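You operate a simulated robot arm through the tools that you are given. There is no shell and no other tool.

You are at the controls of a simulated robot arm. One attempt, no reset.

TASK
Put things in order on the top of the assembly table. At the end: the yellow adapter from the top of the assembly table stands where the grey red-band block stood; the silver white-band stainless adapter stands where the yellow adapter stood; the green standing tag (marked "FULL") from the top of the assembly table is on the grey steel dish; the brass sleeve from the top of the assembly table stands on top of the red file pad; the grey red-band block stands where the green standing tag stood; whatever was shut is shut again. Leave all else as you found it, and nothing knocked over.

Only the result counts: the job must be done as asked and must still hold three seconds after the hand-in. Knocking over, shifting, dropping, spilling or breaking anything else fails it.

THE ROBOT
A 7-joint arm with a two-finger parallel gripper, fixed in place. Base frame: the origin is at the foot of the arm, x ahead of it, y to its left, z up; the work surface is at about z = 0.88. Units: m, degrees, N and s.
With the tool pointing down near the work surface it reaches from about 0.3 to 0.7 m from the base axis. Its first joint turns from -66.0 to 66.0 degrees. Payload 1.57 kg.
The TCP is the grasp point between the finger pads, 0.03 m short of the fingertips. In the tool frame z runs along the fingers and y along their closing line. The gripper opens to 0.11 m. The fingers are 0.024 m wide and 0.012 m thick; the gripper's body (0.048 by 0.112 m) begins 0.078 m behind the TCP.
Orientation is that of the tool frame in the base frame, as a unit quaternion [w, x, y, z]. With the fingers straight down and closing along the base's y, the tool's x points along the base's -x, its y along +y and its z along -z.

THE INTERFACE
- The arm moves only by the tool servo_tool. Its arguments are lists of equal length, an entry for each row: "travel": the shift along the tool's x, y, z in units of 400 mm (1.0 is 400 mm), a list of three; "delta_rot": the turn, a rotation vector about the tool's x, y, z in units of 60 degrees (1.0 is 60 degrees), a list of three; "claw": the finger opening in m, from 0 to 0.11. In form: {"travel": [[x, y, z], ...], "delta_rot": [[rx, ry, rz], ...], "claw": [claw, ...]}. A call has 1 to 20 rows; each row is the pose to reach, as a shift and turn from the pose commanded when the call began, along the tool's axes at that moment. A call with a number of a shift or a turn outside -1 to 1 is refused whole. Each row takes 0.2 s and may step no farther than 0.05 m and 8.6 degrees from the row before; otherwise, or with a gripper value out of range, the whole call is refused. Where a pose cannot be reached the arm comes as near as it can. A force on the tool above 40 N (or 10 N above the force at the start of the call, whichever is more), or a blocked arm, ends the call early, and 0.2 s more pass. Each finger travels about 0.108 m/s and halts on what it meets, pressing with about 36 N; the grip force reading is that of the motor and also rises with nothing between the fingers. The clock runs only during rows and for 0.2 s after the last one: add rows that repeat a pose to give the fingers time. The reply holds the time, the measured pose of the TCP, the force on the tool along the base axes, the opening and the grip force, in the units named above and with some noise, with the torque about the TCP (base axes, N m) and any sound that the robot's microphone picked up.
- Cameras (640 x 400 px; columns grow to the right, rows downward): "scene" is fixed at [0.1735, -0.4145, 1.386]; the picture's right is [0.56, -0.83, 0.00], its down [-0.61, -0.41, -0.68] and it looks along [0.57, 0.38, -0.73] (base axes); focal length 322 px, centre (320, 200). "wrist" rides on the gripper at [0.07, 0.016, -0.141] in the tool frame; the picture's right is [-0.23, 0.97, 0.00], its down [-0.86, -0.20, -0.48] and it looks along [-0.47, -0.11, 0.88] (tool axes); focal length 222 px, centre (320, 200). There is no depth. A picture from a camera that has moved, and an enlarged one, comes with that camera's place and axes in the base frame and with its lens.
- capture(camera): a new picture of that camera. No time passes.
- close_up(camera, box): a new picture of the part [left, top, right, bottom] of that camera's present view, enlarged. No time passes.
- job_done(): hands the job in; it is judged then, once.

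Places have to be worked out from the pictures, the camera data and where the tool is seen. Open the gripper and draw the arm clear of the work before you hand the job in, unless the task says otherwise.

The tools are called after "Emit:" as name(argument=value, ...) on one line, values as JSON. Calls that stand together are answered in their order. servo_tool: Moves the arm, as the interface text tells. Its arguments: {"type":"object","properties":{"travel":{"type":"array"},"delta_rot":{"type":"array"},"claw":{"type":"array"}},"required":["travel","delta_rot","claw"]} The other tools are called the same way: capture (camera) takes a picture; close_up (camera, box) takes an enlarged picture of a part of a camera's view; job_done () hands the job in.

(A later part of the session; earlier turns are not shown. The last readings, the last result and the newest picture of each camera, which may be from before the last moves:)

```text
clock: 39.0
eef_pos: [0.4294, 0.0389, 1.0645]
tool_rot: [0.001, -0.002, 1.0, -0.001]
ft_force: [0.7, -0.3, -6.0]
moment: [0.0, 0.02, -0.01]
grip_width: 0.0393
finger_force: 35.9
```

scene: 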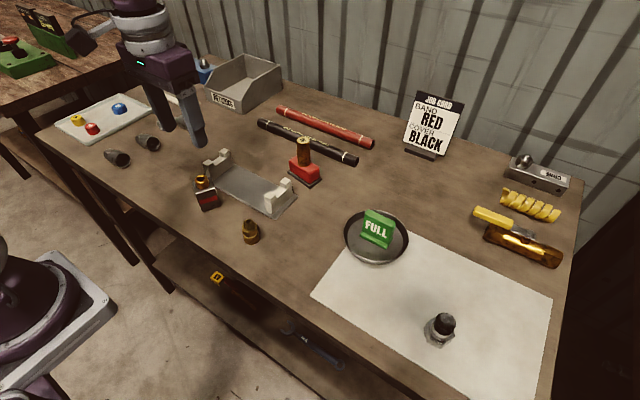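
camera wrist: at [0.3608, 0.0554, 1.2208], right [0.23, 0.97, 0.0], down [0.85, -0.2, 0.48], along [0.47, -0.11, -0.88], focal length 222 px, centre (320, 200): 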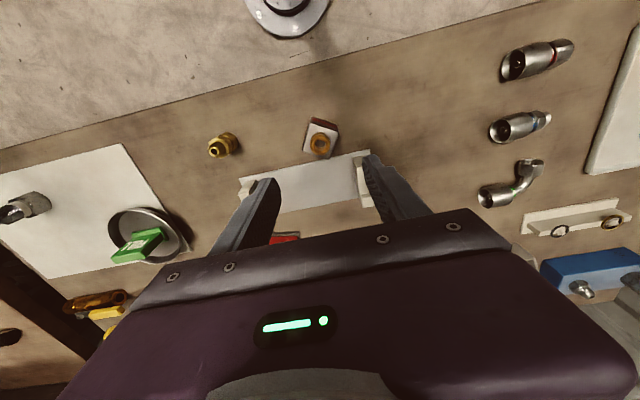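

Holding steady at about (0.428,0.0385). Now I'll carry the block to the tag's former spot (0.569,0.2005) and descend to about 25 mm above the table.

Emit:
servo_tool(travel=[[-0.07, 0.081, 0], [-0.141, 0.162, 0], [-0.212, 0.243, 0], [-0.282, 0.324, 0], [-0.3525, 0.405, 0], [-0.3525, 0.405, 0.1], [-0.3525, 0.405, 0.2], [-0.3525, 0.405, 0.29]], delta_rot=[[0, 0, 0], [0, 0, 0], [0, 0, 0], [0, 0, 0], [0, 0, 0], [0, 0, 0], [0, 0, 0], [0, 0, 0]], claw=[0.02, 0.02, 0.02, 0.02, 0.02, 0.02, 0.02, 0.02])

Emit:
close_up(camera="wrist", box=[220, 80, 420, 240])

Emit:
close_up(camera="scene", box=[140, 80, 260, 180])

```text
clock: 40.9
eef_pos: [0.5718, 0.2024, 0.9489]
tool_rot: [0.001, -0.001, 1.0, 0.001]
ft_force: [0.5, -0.1, -5.7]
moment: [0.01, 0.03, -0.01]
grip_width: 0.0396
finger_force: 35.7
```

```text
2.50 times, centred on (320, 160) of wrist
camera zoom: at [0.5023, 0.2188, 1.0897], right [0.23, 0.97, 0.0], down [0.85, -0.2, 0.48], along [0.47, -0.11, -0.88], focal length 555 px, centre (320, 300)
```

zoom: 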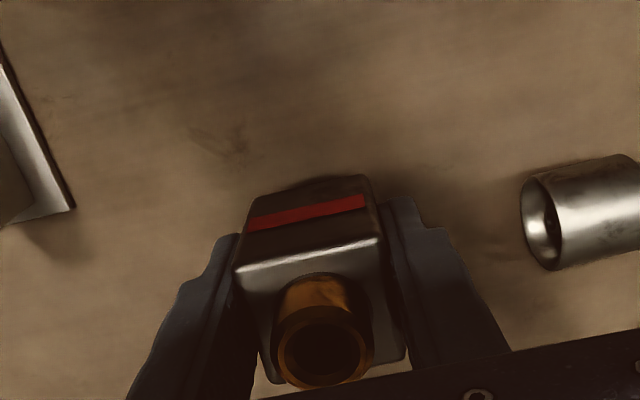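

```text
4.00 times, centred on (200, 130) of scene
camera zoom: at [0.1736, -0.4145, 1.386], right [0.56, -0.83, 0.0], down [-0.61, -0.41, -0.68], along [0.57, 0.38, -0.73], focal length 1287 px, centre (800, 480)
```

zoom: 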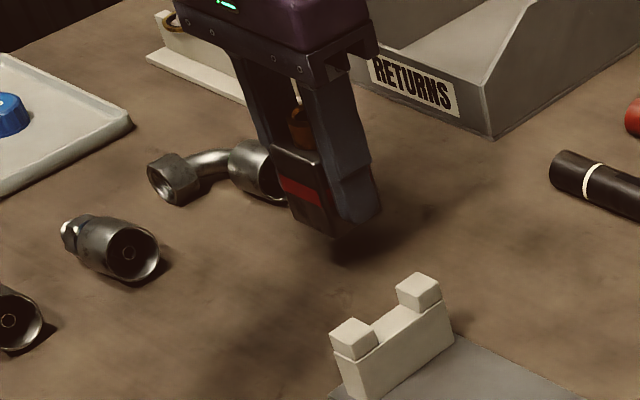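

The landmarks (elbow fitting and plate corner) match where the tag was gripped, so the position is right. I'll lower to the table.

Emit:
servo_tool(travel=[[0, 0, 0.035], [0, 0, 0.06], [0, 0, 0.067]], delta_rot=[[0, 0, 0], [0, 0, 0], [0, 0, 0]], claw=[0.02, 0.02, 0.02])

```text
clock: 41.6
eef_pos: [0.5702, 0.2009, 0.9189]
tool_rot: [0.0, -0.001, 1.0, -0.001]
ft_force: [0.5, -0.1, -6.2]
moment: [0.0, 0.0, 0.0]
grip_width: 0.0396
finger_force: 35.8
```

Still carrying the weight, so I'll go down in sub-millimetre steps until it makes contact.

Emit:
servo_tool(travel=[[0, 0, 0.002], [0, 0, 0.004], [0, 0, 0.004]], delta_rot=[[0, 0, 0], [0, 0, 0], [0, 0, 0]], claw=[0.02, 0.02, 0.02])

```text
clock: 42.5
eef_pos: [0.57, 0.2009, 0.9194]
tool_rot: [0.0, -0.001, 1.0, 0.0]
ft_force: [-0.3, 0.1, -6.0]
moment: [0.01, 0.0, 0.0]
grip_width: 0.0399
finger_force: 36.2
```

Emit:
servo_tool(travel=[[0, 0, 0.003], [0, 0, 0.005], [0, 0, 0.005]], delta_rot=[[0, 0, 0], [0, 0, 0], [0, 0, 0]], claw=[0.02, 0.02, 0.02])

Emit:
close_up(camera="scene", box=[160, 100, 240, 170])

```text
clock: 43.2
eef_pos: [0.5708, 0.1998, 0.9183]
tool_rot: [0.002, -0.001, 1.0, 0.001]
ft_force: [-3.6, -0.3, 23.2]
moment: [-0.57, 0.0, -0.02]
grip_width: 0.0401
finger_force: 35.4
```

```text
5.71 times, centred on (200, 135) of scene
camera zoom: at [0.173, -0.4147, 1.386], right [0.56, -0.83, 0.0], down [-0.6, -0.41, -0.68], along [0.57, 0.38, -0.73], focal length 1838 px, centre (1006, 571)
```

zoom: 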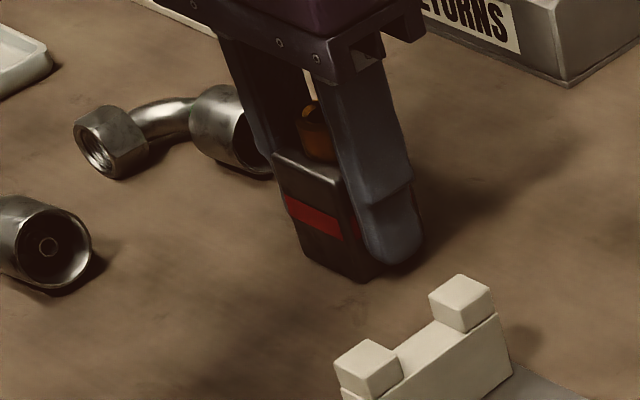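

Contact is made (23 N). I'll ease off about 1 mm, then open slowly.

Emit:
servo_tool(travel=[[0, 0, -0.0025], [0, 0, -0.0025], [0, 0, -0.0025], [0, 0, -0.0025], [0, 0, -0.0025], [0, 0, -0.0025]], delta_rot=[[0, 0, 0], [0, 0, 0], [0, 0, 0], [0, 0, 0], [0, 0, 0], [0, 0, 0]], claw=[0.02, 0.04, 0.044, 0.05, 0.056, 0.06])

Emit:
close_up(camera="scene", box=[160, 100, 240, 170])

Emit:
close_up(camera="wrist", box=[220, 80, 420, 240])

```text
clock: 44.6
eef_pos: [0.5705, 0.2014, 0.9189]
tool_rot: [0.0, 0.0, 1.0, 0.001]
ft_force: [0.8, 0.3, 0.5]
moment: [0.02, 0.01, 0.01]
grip_width: 0.06
finger_force: 0.1
```

```text
5.71 times, centred on (200, 135) of scene
camera zoom: at [0.1735, -0.4145, 1.386], right [0.56, -0.83, 0.0], down [-0.61, -0.41, -0.68], along [0.57, 0.38, -0.73], focal length 1838 px, centre (1006, 571)
```

zoom: 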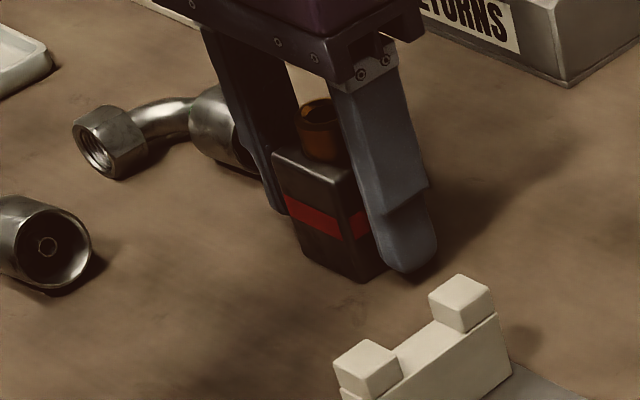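

```text
2.50 times, centred on (320, 160) of wrist
camera zoom: at [0.5014, 0.2172, 1.0599], right [0.23, 0.97, 0.0], down [0.85, -0.2, 0.48], along [0.47, -0.11, -0.88], focal length 555 px, centre (320, 300)
```

zoom: 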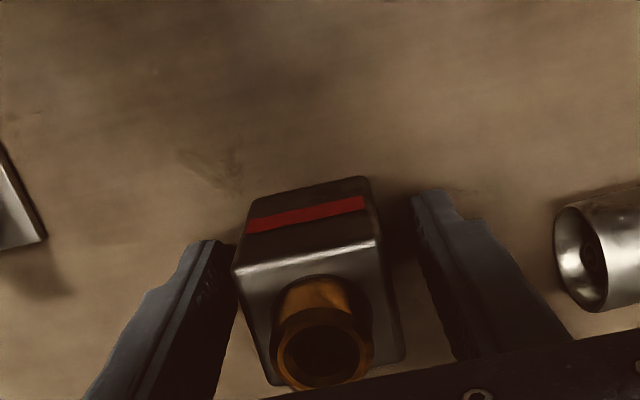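

The block is released and standing. I'll rise straight up and travel to above the yellow (brass) adapter.

Emit:
servo_tool(travel=[[0, 0, -0.08], [0, 0, -0.2], [0, 0, -0.32], [0, 0, -0.38], [0.05, -0.09, -0.38], [0.1, -0.18, -0.38], [0.15, -0.27, -0.38], [0.2, -0.36, -0.38], [0.25, -0.45, -0.38], [0.3, -0.54, -0.38], [0.35, -0.63, -0.38], [0.38, -0.7, -0.38], [0.405, -0.7525, -0.38]], delta_rot=[[0, 0, 0], [0, 0, 0], [0, 0, 0], [0, 0, 0], [0, 0, 0], [0, 0, 0], [0, 0, 0], [0, 0, 0], [0, 0, 0], [0, 0, 0], [0, 0, 0], [0, 0, 0], [0, 0, 0]], claw=[0.06, 0.06, 0.06, 0.06, 0.06, 0.06, 0.06, 0.06, 0.06, 0.06, 0.06, 0.06, 0.06])

Emit:
capture(camera="wrist")

Emit:
close_up(camera="wrist", box=[260, 100, 380, 175])

Emit:
capture(camera="scene")

Emit:
close_up(camera="scene", box=[160, 100, 260, 180])

```text
clock: 47.5
eef_pos: [0.4075, -0.0997, 1.0711]
tool_rot: [0.001, 0.0, 1.0, 0.0]
ft_force: [0.6, -0.7, -0.5]
moment: [0.01, 0.01, -0.01]
grip_width: 0.0599
finger_force: 0.0
```

```text
taken
camera wrist: at [0.3394, -0.0839, 1.2126], right [0.23, 0.97, 0.0], down [0.85, -0.2, 0.48], along [0.47, -0.11, -0.88], focal length 222 px, centre (320, 200)
```

wrist: 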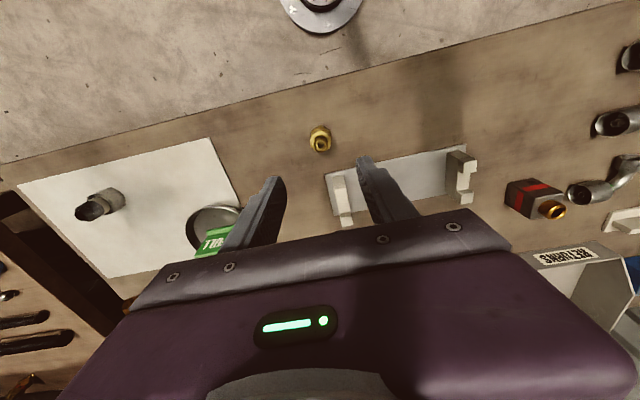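

```text
5.33 times, centred on (320, 138) of wrist
camera zoom: at [0.3394, -0.0839, 1.2126], right [0.23, 0.97, 0.0], down [0.85, -0.2, 0.48], along [0.47, -0.11, -0.88], focal length 1185 px, centre (320, 533)
```

zoom: 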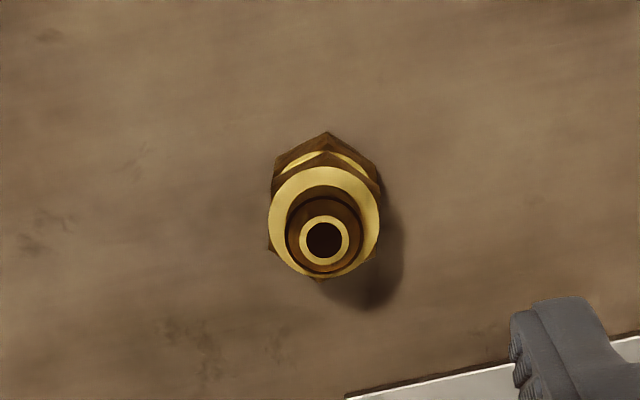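

```text
taken
```

scene: 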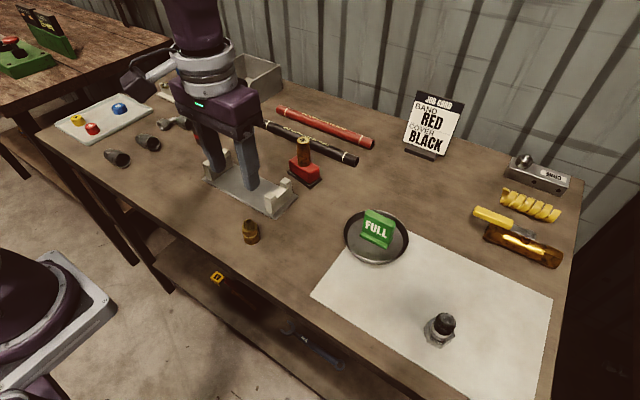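

```text
5.00 times, centred on (210, 140) of scene
camera zoom: at [0.1735, -0.4145, 1.386], right [0.56, -0.83, 0.0], down [-0.61, -0.41, -0.68], along [0.57, 0.38, -0.73], focal length 1608 px, centre (870, 500)
```

zoom: 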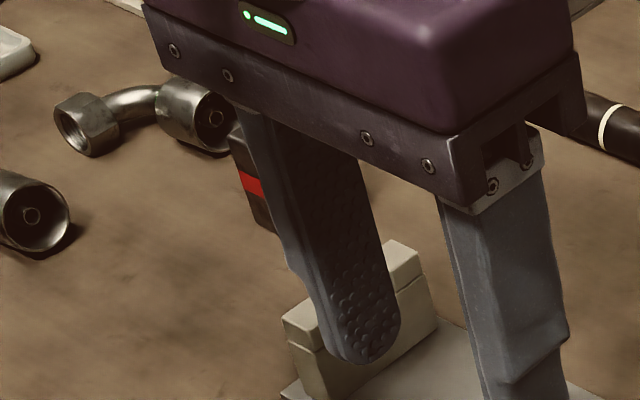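

The tool axis is directly over the adapter at (0.408,-0.100), and its hex flats lie about 13° off the closing line. I'll rotate by 13.3°, lower to just above it and check.

Emit:
servo_tool(travel=[[0, 0, 0.07], [0, 0, 0.14], [0, 0, 0.21]], delta_rot=[[0, 0, 0.111], [0, 0, 0.222], [0, 0, 0.222]], claw=[0.056, 0.052, 0.052])

Emit:
close_up(camera="wrist", box=[240, 100, 400, 240])

Emit:
close_up(camera="scene", box=[200, 170, 300, 260])

```text
clock: 48.2
eef_pos: [0.4083, -0.1001, 0.9868]
tool_rot: [0.001, 0.116, 0.993, 0.001]
ft_force: [0.6, -1.1, 1.0]
moment: [-0.01, 0.01, 0.01]
grip_width: 0.0522
finger_force: 0.0
```

```text
2.86 times, centred on (320, 170) of wrist
camera zoom: at [0.3443, -0.0683, 1.1275], right [0.45, 0.9, 0.0], down [0.78, -0.39, 0.48], along [0.43, -0.21, -0.88], focal length 635 px, centre (320, 286)
```

zoom: 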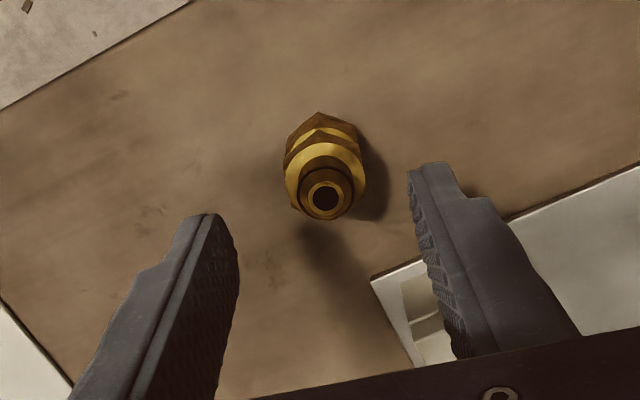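

```text
4.44 times, centred on (250, 215) of scene
camera zoom: at [0.1735, -0.4145, 1.386], right [0.56, -0.83, 0.0], down [-0.61, -0.41, -0.68], along [0.57, 0.38, -0.73], focal length 1430 px, centre (631, 133)
```

zoom: 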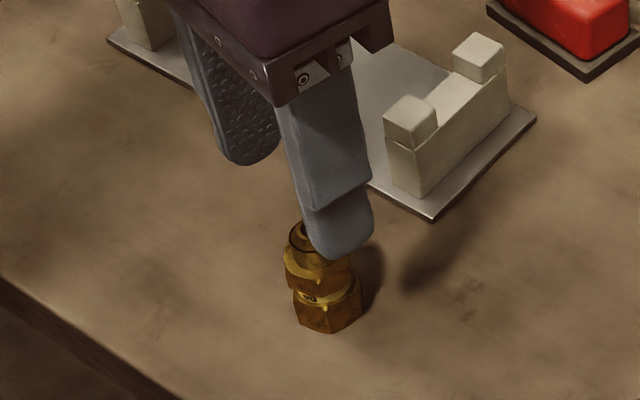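

The adapter is centred, and its hex needs about 5° more turn. I'll rotate, descend to TCP z≈0.915 and close.

Emit:
servo_tool(travel=[[0, 0.003, 0], [0, 0.004, 0.06], [0, 0.004, 0.12], [0, 0.004, 0.178], [0, 0.004, 0.178], [0, 0.004, 0.178], [0, 0.004, 0.178], [0, 0.004, 0.178], [0, 0.004, 0.178]], delta_rot=[[0, 0, 0.085], [0, 0, 0.085], [0, 0, 0.085], [0, 0, 0.085], [0, 0, 0.085], [0, 0, 0.085], [0, 0, 0.085], [0, 0, 0.085], [0, 0, 0.085]], claw=[0.052, 0.052, 0.052, 0.052, 0.044, 0.036, 0.028, 0.015, 0.01])

Emit:
close_up(camera="wrist", box=[240, 100, 400, 240])

Emit:
close_up(camera="scene", box=[200, 170, 300, 260])

```text
clock: 50.2
eef_pos: [0.4098, -0.0997, 0.9146]
tool_rot: [0.001, 0.16, 0.987, 0.002]
ft_force: [-0.1, -0.6, 0.3]
moment: [0.03, 0.03, -0.01]
grip_width: 0.0265
finger_force: 36.2
```

```text
2.86 times, centred on (320, 170) of wrist
camera zoom: at [0.3492, -0.0619, 1.0571], right [0.52, 0.85, 0.0], down [0.75, -0.46, 0.48], along [0.41, -0.25, -0.88], focal length 635 px, centre (320, 286)
```

zoom: 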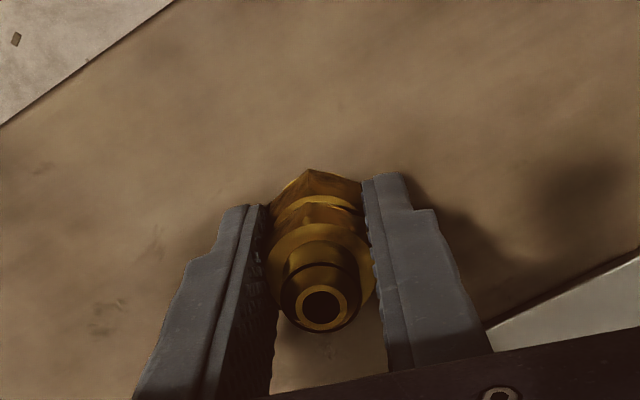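

```text
4.44 times, centred on (250, 215) of scene
camera zoom: at [0.1735, -0.4145, 1.386], right [0.56, -0.83, 0.0], down [-0.61, -0.41, -0.68], along [0.57, 0.38, -0.73], focal length 1430 px, centre (631, 133)
```

zoom: 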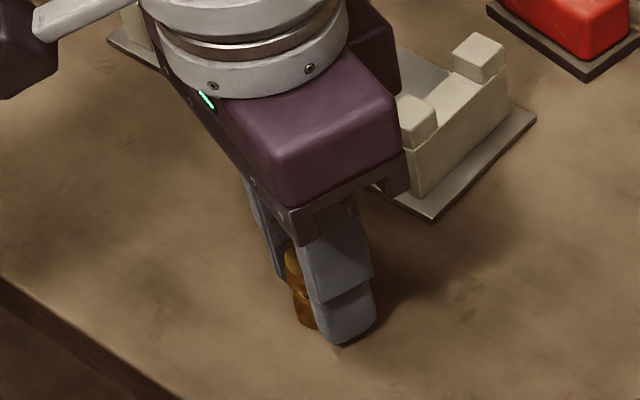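

The adapter is gripped at 26.5 mm on its flats, and its place is recorded as (0.408,-0.100). Now I'll lift and check.

Emit:
servo_tool(travel=[[0, 0, -0.02], [0, 0, -0.1], [0, 0, -0.2], [0, 0, -0.3]], delta_rot=[[0, 0, 0], [0, 0, 0], [0, 0, 0], [0, 0, 0]], claw=[0.01, 0.01, 0.01, 0.01])

Emit:
close_up(camera="wrist", box=[240, 100, 400, 240])

Emit:
close_up(camera="scene", box=[200, 140, 300, 250])

```text
clock: 51.2
eef_pos: [0.4056, -0.1022, 1.034]
tool_rot: [0.002, 0.16, 0.987, 0.001]
ft_force: [-0.2, 0.0, -0.9]
moment: [-0.01, 0.02, -0.01]
grip_width: 0.0266
finger_force: 36.2
```

```text
2.86 times, centred on (320, 170) of wrist
camera zoom: at [0.3466, -0.064, 1.1756], right [0.52, 0.85, 0.0], down [0.75, -0.46, 0.48], along [0.41, -0.25, -0.88], focal length 635 px, centre (320, 286)
```

zoom: 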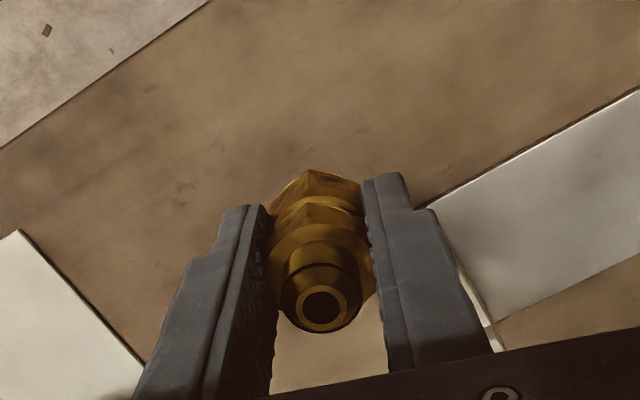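

```text
3.64 times, centred on (250, 195) of scene
camera zoom: at [0.1735, -0.4145, 1.386], right [0.56, -0.83, 0.0], down [-0.61, -0.41, -0.68], along [0.57, 0.38, -0.73], focal length 1170 px, centre (574, 218)
```

zoom: 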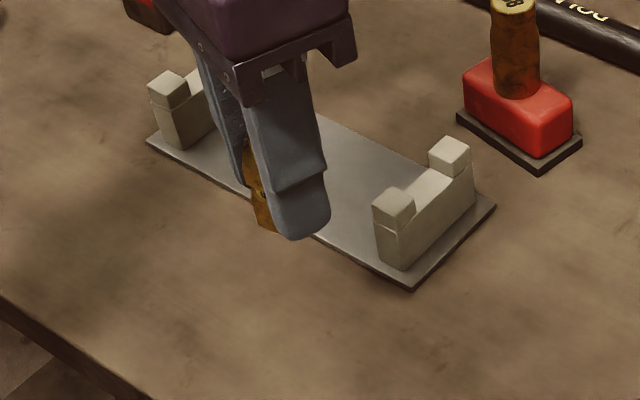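

The adapter is held well. I'll carry it to the block's former spot (0.431,0.040) and hover.

Emit:
servo_tool(travel=[[0.019, 0.117, 0], [0.037, 0.233, 0], [0.056, 0.35, 0], [0.056, 0.35, 0.1], [0.056, 0.35, 0.2], [0.056, 0.35, 0.26]], delta_rot=[[0, 0, 0], [0, 0, 0], [0, 0, 0], [0, 0, 0], [0, 0, 0], [0, 0, 0]], claw=[0.01, 0.01, 0.01, 0.01, 0.01, 0.01])

Emit:
close_up(camera="wrist", box=[240, 80, 400, 220])

Emit:
close_up(camera="scene", box=[160, 140, 260, 220])

```text
clock: 52.6
eef_pos: [0.432, 0.0419, 0.9297]
tool_rot: [0.002, 0.161, 0.987, 0.001]
ft_force: [-0.2, 0.8, -1.3]
moment: [-0.02, -0.02, 0.0]
grip_width: 0.0267
finger_force: 35.7
```

```text
2.86 times, centred on (320, 150) of wrist
camera zoom: at [0.372, 0.0795, 1.0708], right [0.52, 0.85, 0.0], down [0.75, -0.46, 0.48], along [0.41, -0.25, -0.88], focal length 635 px, centre (320, 343)
```

zoom: 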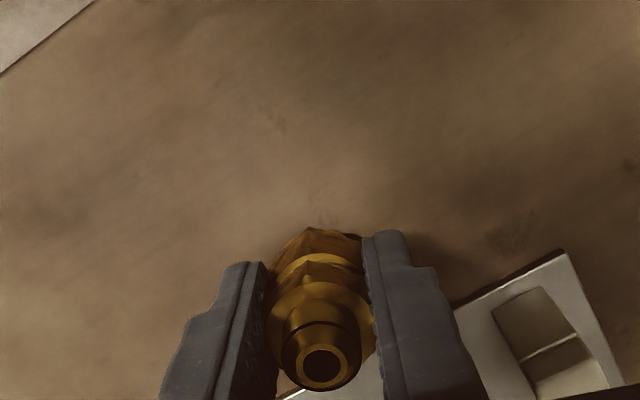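

```text
5.00 times, centred on (210, 180) of scene
camera zoom: at [0.1735, -0.4145, 1.386], right [0.56, -0.83, 0.0], down [-0.61, -0.41, -0.68], along [0.57, 0.38, -0.73], focal length 1608 px, centre (870, 300)
```

zoom: 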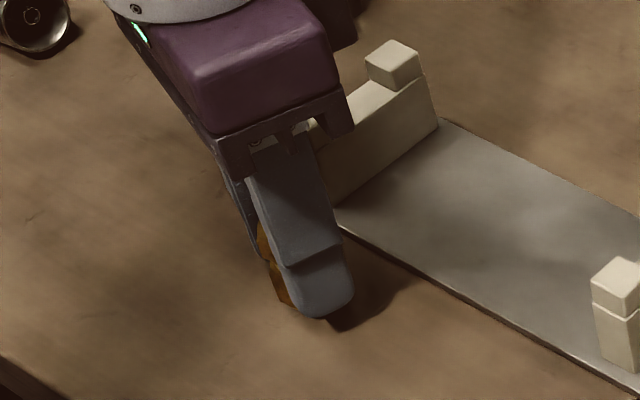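

The position is right. I'll lower to near contact, then continue in small steps.

Emit:
servo_tool(travel=[[0, 0, 0.02], [0, 0, 0.035], [0, 0, 0.038]], delta_rot=[[0, 0, 0], [0, 0, 0], [0, 0, 0]], claw=[0.01, 0.01, 0.01])

```text
clock: 53.5
eef_pos: [0.4321, 0.0418, 0.9154]
tool_rot: [0.002, 0.16, 0.987, 0.001]
ft_force: [1.2, -0.7, 22.6]
moment: [-0.05, 0.18, 0.04]
grip_width: 0.0266
finger_force: 36.0
```

Contact is made at 22 N. I'll ease off about 1 mm and open slowly.

Emit:
servo_tool(travel=[[0, 0, -0.003], [0, 0, -0.003], [0, 0, -0.003], [0, 0, -0.003], [0, 0, -0.003]], delta_rot=[[0, 0, 0], [0, 0, 0], [0, 0, 0], [0, 0, 0], [0, 0, 0]], claw=[0.01, 0.027, 0.032, 0.04, 0.048])

Emit:
close_up(camera="wrist", box=[240, 80, 400, 220])

Emit:
close_up(camera="scene", box=[160, 140, 260, 220])

```text
clock: 54.6
eef_pos: [0.4317, 0.042, 0.917]
tool_rot: [0.0, 0.16, 0.987, 0.001]
ft_force: [-0.5, -0.2, 0.4]
moment: [0.01, 0.01, 0.04]
grip_width: 0.048
finger_force: 0.1
```

```text
2.86 times, centred on (320, 150) of wrist
camera zoom: at [0.371, 0.0786, 1.0581], right [0.52, 0.85, 0.0], down [0.75, -0.46, 0.48], along [0.41, -0.25, -0.88], focal length 635 px, centre (320, 343)
```

zoom: 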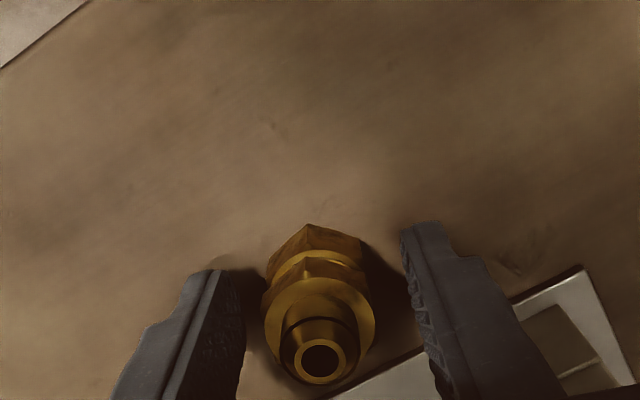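

```text
5.00 times, centred on (210, 180) of scene
camera zoom: at [0.1735, -0.4145, 1.386], right [0.56, -0.83, 0.0], down [-0.61, -0.41, -0.68], along [0.57, 0.38, -0.73], focal length 1608 px, centre (870, 300)
```

zoom: 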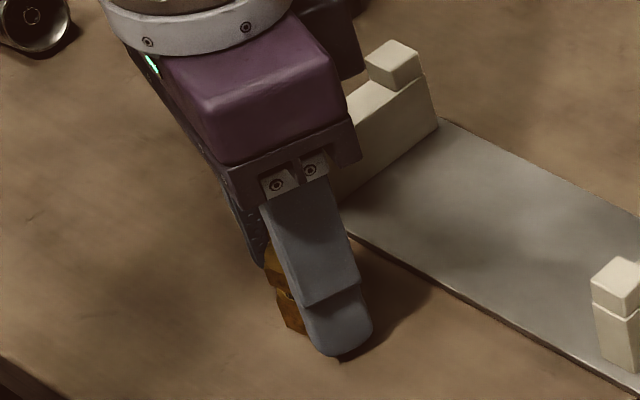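

The adapter stands in the block's old place. I'll rise, turn back to standard yaw and head toward the stainless adapter.

Emit:
servo_tool(travel=[[0, 0, -0.08], [0, 0, -0.2], [0, 0, -0.32], [0, 0, -0.38], [-0.037, -0.11, -0.38], [-0.074, -0.22, -0.38], [-0.11, -0.332, -0.38]], delta_rot=[[0, 0, 0], [0, 0, 0], [0, 0, 0], [0, 0, 0], [0, 0, -0.1], [0, 0, -0.2], [0, 0, -0.307]], claw=[0.048, 0.05, 0.055, 0.06, 0.06, 0.06, 0.06])

Emit:
capture(camera="scene")

Emit:
capture(camera="wrist")

```text
clock: 56.2
eef_pos: [0.4322, -0.1002, 1.0707]
tool_rot: [0.001, -0.001, 1.0, 0.001]
ft_force: [-0.1, -0.4, 0.3]
moment: [0.03, -0.02, 0.0]
grip_width: 0.06
finger_force: 0.1
```

```text
taken
```

scene: 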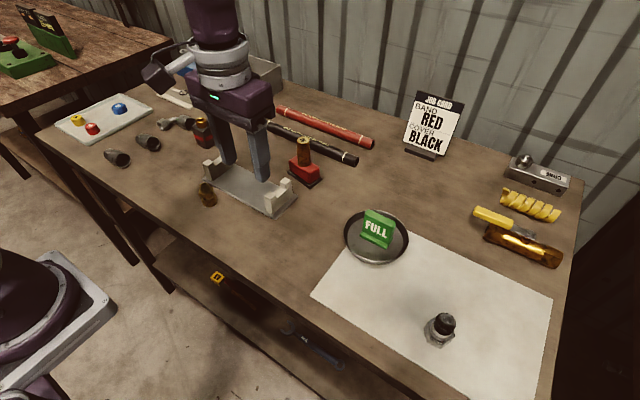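

```text
taken
camera wrist: at [0.3633, -0.0841, 1.2116], right [0.23, 0.97, 0.0], down [0.85, -0.2, 0.48], along [0.47, -0.11, -0.88], focal length 222 px, centre (320, 200)
```

wrist: 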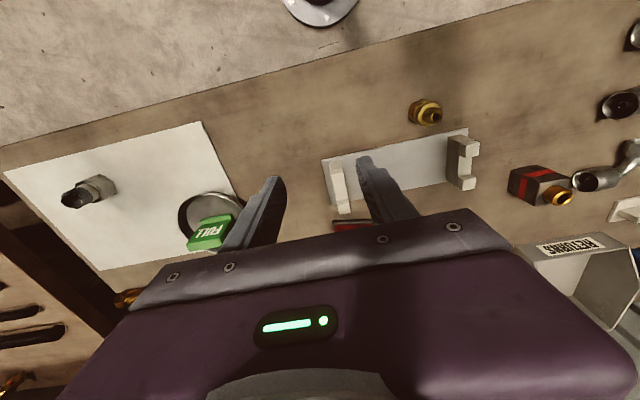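

The brass adapter stands upright. I'll move above the stainless adapter, near (0.42,-0.465).

Emit:
servo_tool(travel=[[0.003, -0.11, 0], [0.006, -0.22, 0], [0.01, -0.33, 0], [0.014, -0.44, 0], [0.018, -0.55, 0], [0.022, -0.66, 0], [0.026, -0.77, 0], [0.028, -0.86, 0], [0.03, -0.9125, 0]], delta_rot=[[0, 0, 0], [0, 0, 0], [0, 0, 0], [0, 0, 0], [0, 0, 0], [0, 0, 0], [0, 0, 0], [0, 0, 0], [0, 0, 0]], claw=[0.06, 0.06, 0.06, 0.06, 0.06, 0.06, 0.06, 0.06, 0.06])

Emit:
capture(camera="wrist")

Emit:
close_up(camera="wrist", box=[260, 100, 380, 175])

Emit:
capture(camera="scene")

```text
clock: 58.2
eef_pos: [0.4153, -0.4625, 1.0677]
tool_rot: [0.001, 0.001, 1.0, 0.002]
ft_force: [0.2, -0.6, -0.2]
moment: [0.06, 0.0, 0.02]
grip_width: 0.0597
finger_force: 0.1
```

```text
taken
camera wrist: at [0.3477, -0.4461, 1.2096], right [0.23, 0.97, 0.0], down [0.85, -0.2, 0.48], along [0.47, -0.11, -0.88], focal length 222 px, centre (320, 200)
```

wrist: 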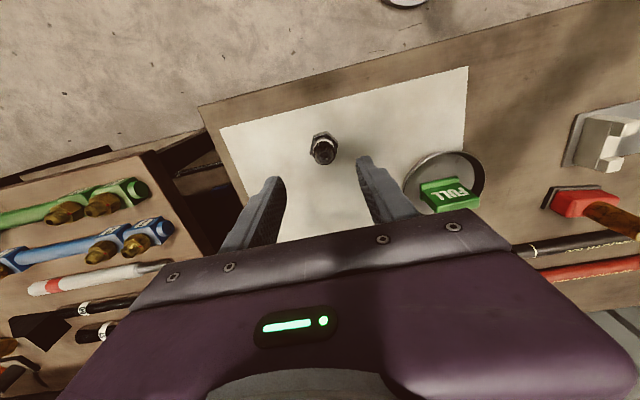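

```text
5.33 times, centred on (320, 138) of wrist
camera zoom: at [0.3477, -0.4461, 1.2096], right [0.23, 0.97, 0.0], down [0.85, -0.2, 0.48], along [0.47, -0.11, -0.88], focal length 1185 px, centre (320, 533)
```

zoom: 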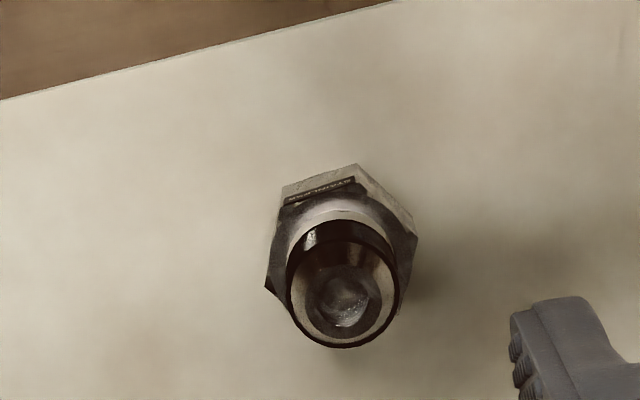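

```text
taken
```

scene: 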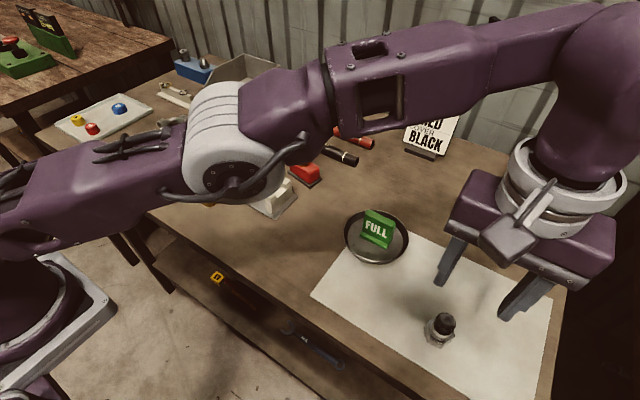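

The stainless adapter sits about (+15,+2) mm from the tool axis, at about (0.434,-0.462), and its hex flats need a 27° turn. I'll shift, rotate and lower to just above it.

Emit:
servo_tool(travel=[[-0.015, 0.002, 0.03], [-0.03, 0.004, 0.08], [-0.039, 0.004, 0.13], [-0.039, 0.004, 0.18], [-0.039, 0.004, 0.21]], delta_rot=[[0, 0, 0.11], [0, 0, 0.22], [0, 0, 0.33], [0, 0, 0.447], [0, 0, 0.447]], claw=[0.06, 0.06, 0.06, 0.06, 0.06])

Emit:
close_up(camera="wrist", box=[240, 100, 400, 240])

Emit:
close_up(camera="scene", box=[390, 270, 510, 370])

```text
clock: 59.5
eef_pos: [0.4352, -0.4618, 0.9846]
tool_rot: [0.001, 0.232, 0.973, 0.0]
ft_force: [-0.3, 0.3, 0.4]
moment: [-0.03, 0.0, 0.05]
grip_width: 0.06
finger_force: 0.0
```

```text
2.86 times, centred on (320, 170) of wrist
camera zoom: at [0.3818, -0.4153, 1.1255], right [0.64, 0.77, 0.0], down [0.67, -0.56, 0.48], along [0.37, -0.31, -0.88], focal length 635 px, centre (320, 286)
```

zoom: 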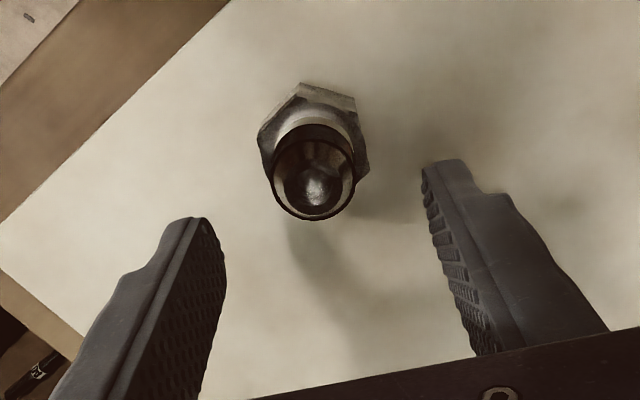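

```text
4.00 times, centred on (450, 320) of scene
camera zoom: at [0.1735, -0.4145, 1.386], right [0.56, -0.83, 0.0], down [-0.61, -0.41, -0.68], along [0.57, 0.38, -0.73], focal length 1287 px, centre (-200, -280)
```

zoom: 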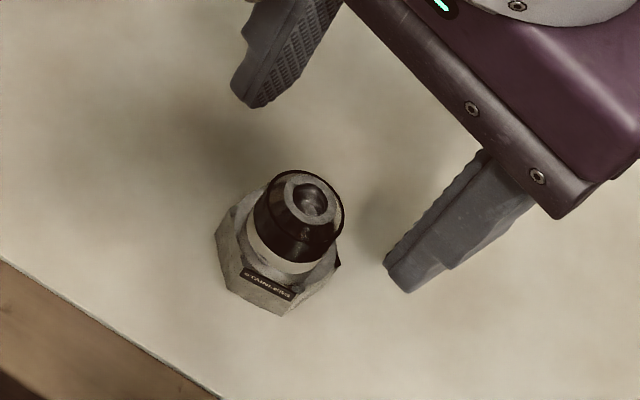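

The hex centre is within 2 mm of the axis and aligned to within about 3°. I'll make the small correction, descend around the hex and close.

Emit:
servo_tool(travel=[[0.001, -0.005, 0], [0.001, -0.005, 0.06], [0.001, -0.005, 0.12], [0.001, -0.005, 0.1775], [0.001, -0.005, 0.1775], [0.001, -0.005, 0.1775], [0.001, -0.005, 0.1775], [0.001, -0.005, 0.1775]], delta_rot=[[0, 0, -0.05], [0, 0, -0.05], [0, 0, -0.05], [0, 0, -0.05], [0, 0, -0.05], [0, 0, -0.05], [0, 0, -0.05], [0, 0, -0.05]], claw=[0.06, 0.06, 0.06, 0.06, 0.052, 0.044, 0.03, 0.02])

Emit:
close_up(camera="wrist", box=[240, 100, 400, 240])

Emit:
close_up(camera="scene", box=[390, 270, 510, 370])

```text
clock: 60.9
eef_pos: [0.4336, -0.4649, 0.9139]
tool_rot: [0.002, 0.206, 0.978, -0.001]
ft_force: [0.3, -1.5, 5.0]
moment: [0.09, -0.04, 0.02]
grip_width: 0.0359
finger_force: 3.3
stopped in row 7: the force on the tool passed its limit at 41 N (the readings are from after the stop); the commanded pose is now the measured one
```

```text
2.86 times, centred on (320, 170) of wrist
camera zoom: at [0.3774, -0.4209, 1.0551], right [0.6, 0.8, 0.0], down [0.7, -0.53, 0.48], along [0.39, -0.29, -0.88], focal length 635 px, centre (320, 286)
```

zoom: 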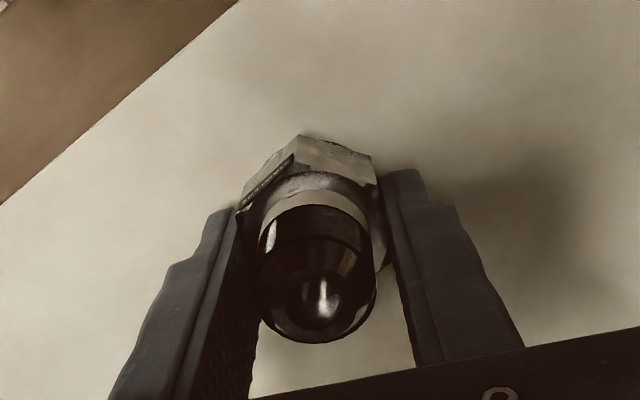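

```text
4.00 times, centred on (450, 320) of scene
camera zoom: at [0.1734, -0.4145, 1.386], right [0.56, -0.83, 0.0], down [-0.61, -0.41, -0.68], along [0.57, 0.38, -0.73], focal length 1287 px, centre (-200, -280)
```

zoom: 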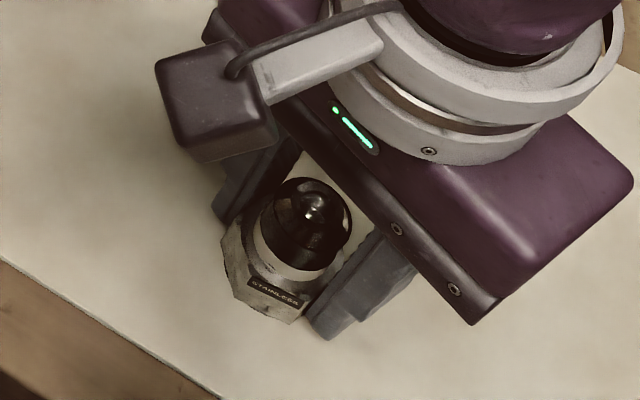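

The closing fingers hit the hex and a brief force spike stopped the call at a 35.9 mm opening. Nothing has moved noticeably, so I'll close gently from here.

Emit:
servo_tool(travel=[[0, 0, 0], [0, 0, 0], [0, 0, 0], [0, 0, 0]], delta_rot=[[0, 0, 0], [0, 0, 0], [0, 0, 0], [0, 0, 0]], claw=[0.035, 0.033, 0.03, 0.02])

Emit:
close_up(camera="wrist", box=[240, 100, 400, 240])

Emit:
close_up(camera="scene", box=[390, 270, 510, 370])

```text
clock: 61.9
eef_pos: [0.4338, -0.4646, 0.9139]
tool_rot: [0.002, 0.206, 0.979, 0.0]
ft_force: [2.0, -2.1, 11.4]
moment: [0.17, -0.03, -0.08]
grip_width: 0.0357
finger_force: 35.9
```

```text
2.86 times, centred on (320, 170) of wrist
camera zoom: at [0.3774, -0.4208, 1.0551], right [0.6, 0.8, 0.0], down [0.7, -0.53, 0.48], along [0.39, -0.29, -0.88], focal length 635 px, centre (320, 286)
```

zoom: 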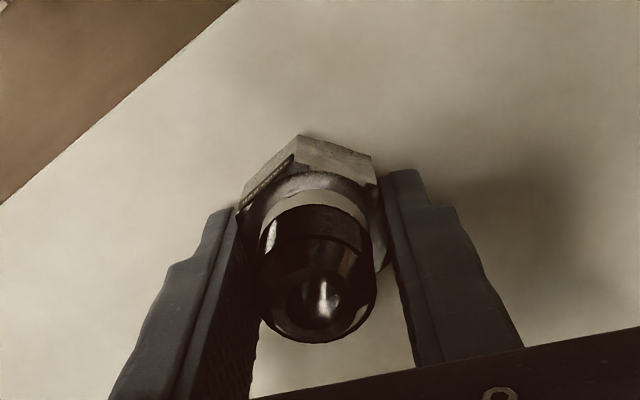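

```text
4.00 times, centred on (450, 320) of scene
camera zoom: at [0.1734, -0.4144, 1.386], right [0.56, -0.83, 0.0], down [-0.61, -0.41, -0.68], along [0.57, 0.38, -0.73], focal length 1287 px, centre (-200, -280)
```

zoom: 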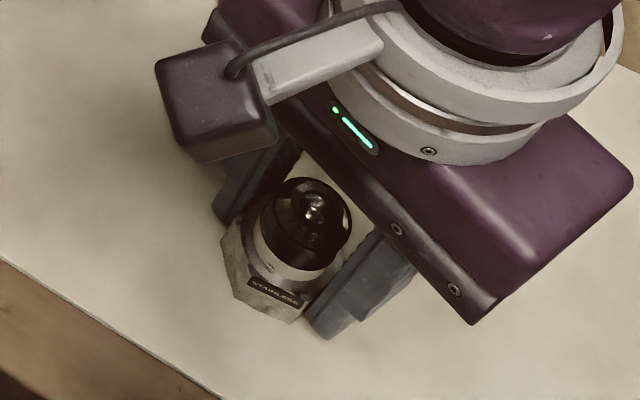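

It's gripped at 35.7 mm with full force. I'll lift a little first and check that it hangs straight.

Emit:
servo_tool(travel=[[0, 0, -0.01], [0, 0, -0.03], [0, 0, -0.06]], delta_rot=[[0, 0, 0], [0, 0, 0], [0, 0, 0]], claw=[0.02, 0.02, 0.02])

Emit:
close_up(camera="wrist", box=[240, 100, 400, 240])

Emit:
close_up(camera="scene", box=[390, 250, 510, 370])

```text
clock: 62.7
eef_pos: [0.4326, -0.4643, 0.9384]
tool_rot: [0.003, 0.207, 0.978, -0.001]
ft_force: [-0.3, 1.1, -2.7]
moment: [0.02, 0.0, 0.01]
grip_width: 0.0358
finger_force: 36.3
```

```text
2.86 times, centred on (320, 170) of wrist
camera zoom: at [0.3758, -0.4205, 1.0796], right [0.6, 0.8, 0.0], down [0.7, -0.53, 0.48], along [0.39, -0.29, -0.88], focal length 635 px, centre (320, 286)
```

zoom: 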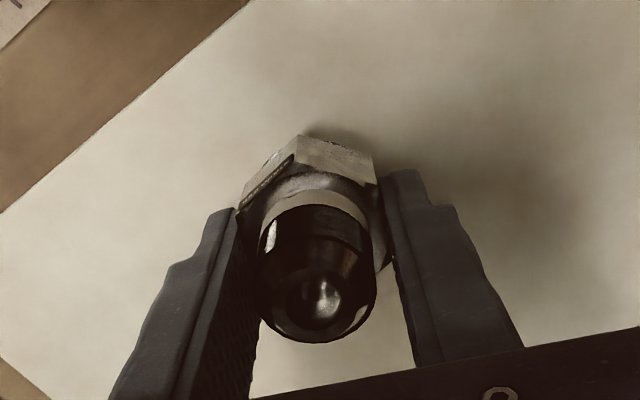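

```text
3.33 times, centred on (450, 310) of scene
camera zoom: at [0.1735, -0.4146, 1.386], right [0.56, -0.83, 0.0], down [-0.61, -0.41, -0.68], along [0.57, 0.38, -0.73], focal length 1072 px, centre (-113, -167)
```

zoom: 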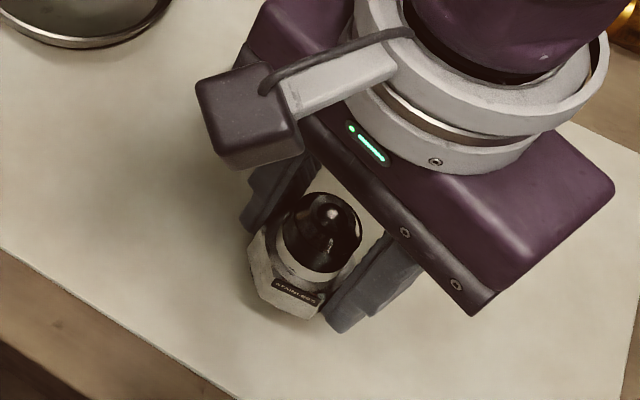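

The stainless adapter hangs straight (about 2.7 N). I'll raise it and turn back to standard yaw.

Emit:
servo_tool(travel=[[0, 0, -0.1], [0, 0, -0.2], [0, 0, -0.3], [0, 0, -0.32], [0, 0, -0.32]], delta_rot=[[0, 0, 0], [0, 0, -0.1], [0, 0, -0.2], [0, 0, -0.3], [0, 0, -0.398]], claw=[0.02, 0.02, 0.02, 0.02, 0.02])

```text
clock: 63.9
eef_pos: [0.4305, -0.4636, 1.066]
tool_rot: [0.003, -0.001, 1.0, -0.002]
ft_force: [0.2, -0.2, -2.2]
moment: [0.03, 0.0, -0.01]
grip_width: 0.0357
finger_force: 35.4
out of reach, approached as far as the arm can: row 3, 4
```

At yaw 0 with the adapter held. I'll carry it to the yellow adapter's former place (0.408,-0.100).

Emit:
servo_tool(travel=[[0.0075, 0.1, 0], [0.015, 0.2, 0], [0.0225, 0.3, 0], [0.03, 0.41, 0], [0.0375, 0.52, 0], [0.045, 0.63, 0], [0.0525, 0.74, 0], [0.06, 0.84, 0], [0.0675, 0.911, 0]], delta_rot=[[0, 0, 0], [0, 0, 0], [0, 0, 0], [0, 0, 0], [0, 0, 0], [0, 0, 0], [0, 0, 0], [0, 0, 0], [0, 0, 0]], claw=[0.02, 0.02, 0.02, 0.02, 0.02, 0.02, 0.02, 0.02, 0.02])

Emit:
capture(camera="wrist")

Emit:
capture(camera="scene")

```text
clock: 65.9
eef_pos: [0.4312, -0.4638, 1.0661]
tool_rot: [0.003, -0.001, 1.0, -0.002]
ft_force: [0.4, 0.0, -1.3]
moment: [0.0, 0.02, 0.03]
grip_width: 0.0356
finger_force: 35.8
out of reach, approached as far as the arm can: row 1, 2, 3, 4, 5, 6, 7, 8, 9
```

```text
taken
camera wrist: at [0.3622, -0.4458, 1.2065], right [0.23, 0.97, 0.0], down [0.85, -0.2, 0.48], along [0.47, -0.11, -0.88], focal length 222 px, centre (320, 200)
```

wrist: 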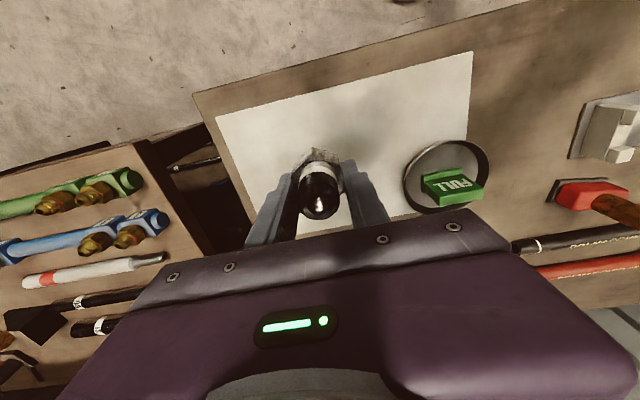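

```text
taken
```

scene: 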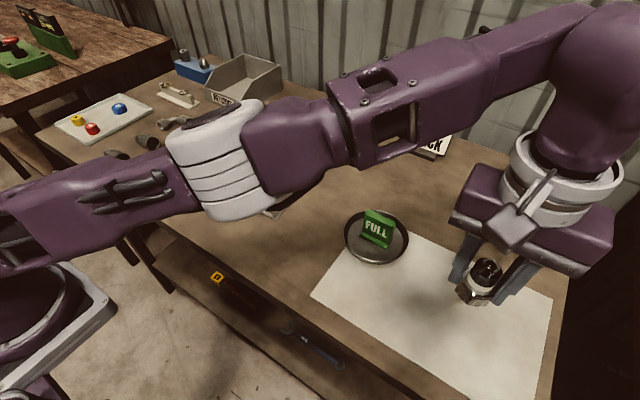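

The arm did not move; the solver reports every row out of reach, though the load is still held safely. I'll probe with a zero move to see what the commanded pose is now.

Emit:
servo_tool(travel=[[0, 0, 0]], delta_rot=[[0, 0, 0]], claw=[0.02])

```text
clock: 66.3
eef_pos: [0.4309, -0.4629, 1.0647]
tool_rot: [0.003, 0.0, 1.0, -0.001]
ft_force: [0.2, 0.0, -1.6]
moment: [0.03, -0.01, 0.02]
grip_width: 0.0359
finger_force: 36.0
```

The commanded pose is the present one. I'll turn the wrist back toward +24° in small steps to free whichever joint is at its limit.

Emit:
servo_tool(travel=[[0, 0, 0], [0, 0, 0], [0, 0, 0], [0, 0, 0]], delta_rot=[[0, 0, 0.1], [0, 0, 0.2], [0, 0, 0.3], [0, 0, 0.4]], claw=[0.02, 0.02, 0.02, 0.02])

```text
clock: 67.3
eef_pos: [0.444, -0.4496, 1.0385]
tool_rot: [0.002, 0.209, 0.978, -0.001]
ft_force: [-0.6, 0.1, -3.0]
moment: [0.02, -0.02, -0.01]
grip_width: 0.0356
finger_force: 36.2
```

The wrist turned freely, though the position drifted a little to (0.444,-0.450,1.039), still clear. I'll test a small move toward +y at this yaw.

Emit:
servo_tool(travel=[[0.02, 0.05, -0.02], [0.04, 0.09, -0.04]], delta_rot=[[0, 0, 0], [0, 0, 0]], claw=[0.02, 0.02])

Emit:
capture(camera="scene")

```text
clock: 67.9
eef_pos: [0.4453, -0.4082, 1.0518]
tool_rot: [0.001, 0.208, 0.978, 0.0]
ft_force: [0.0, 0.0, -1.4]
moment: [0.0, 0.0, 0.01]
grip_width: 0.0357
finger_force: 36.4
```

```text
taken
```

scene: 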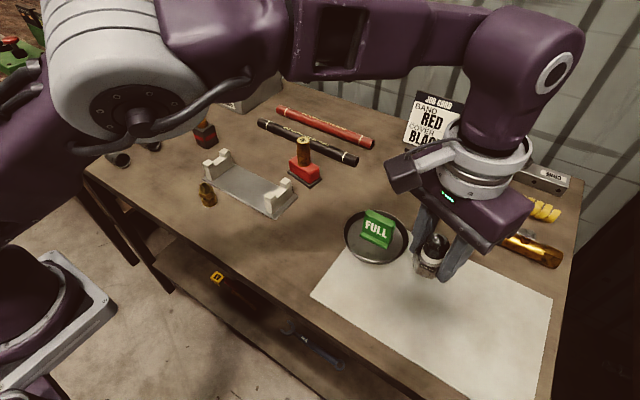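

It's moving freely again. I'll continue at this yaw to above (0.406,-0.099).

Emit:
servo_tool(travel=[[0.05, 0.083, -0.01], [0.101, 0.166, -0.02], [0.152, 0.249, -0.03], [0.203, 0.332, -0.03], [0.254, 0.415, -0.03], [0.305, 0.5, -0.03], [0.356, 0.583, -0.03], [0.406, 0.665, -0.03]], delta_rot=[[0, 0, 0], [0, 0, 0], [0, 0, 0], [0, 0, 0], [0, 0, 0], [0, 0, 0], [0, 0, 0], [0, 0, 0]], claw=[0.02, 0.02, 0.02, 0.02, 0.02, 0.02, 0.02, 0.02])

Emit:
capture(camera="wrist")

Emit:
capture(camera="scene")

```text
clock: 69.7
eef_pos: [0.406, -0.0981, 1.0596]
tool_rot: [0.002, 0.207, 0.978, 0.0]
ft_force: [1.4, 0.2, -1.8]
moment: [-0.02, 0.05, 0.0]
grip_width: 0.0356
finger_force: 36.2
```

```text
taken
camera wrist: at [0.3499, -0.0537, 1.2008], right [0.6, 0.8, 0.0], down [0.7, -0.53, 0.48], along [0.38, -0.29, -0.88], focal length 222 px, centre (320, 200)
```

wrist: 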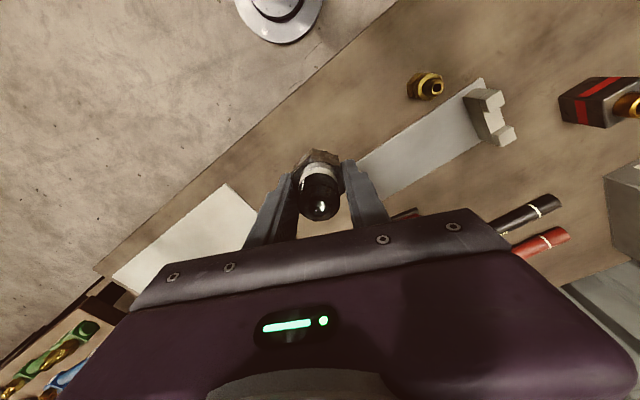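

```text
taken
```

scene: 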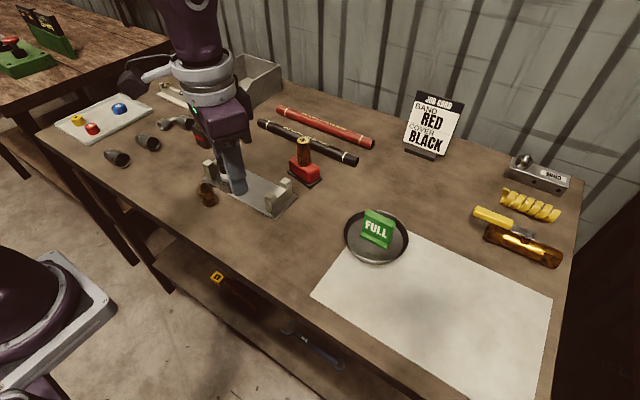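

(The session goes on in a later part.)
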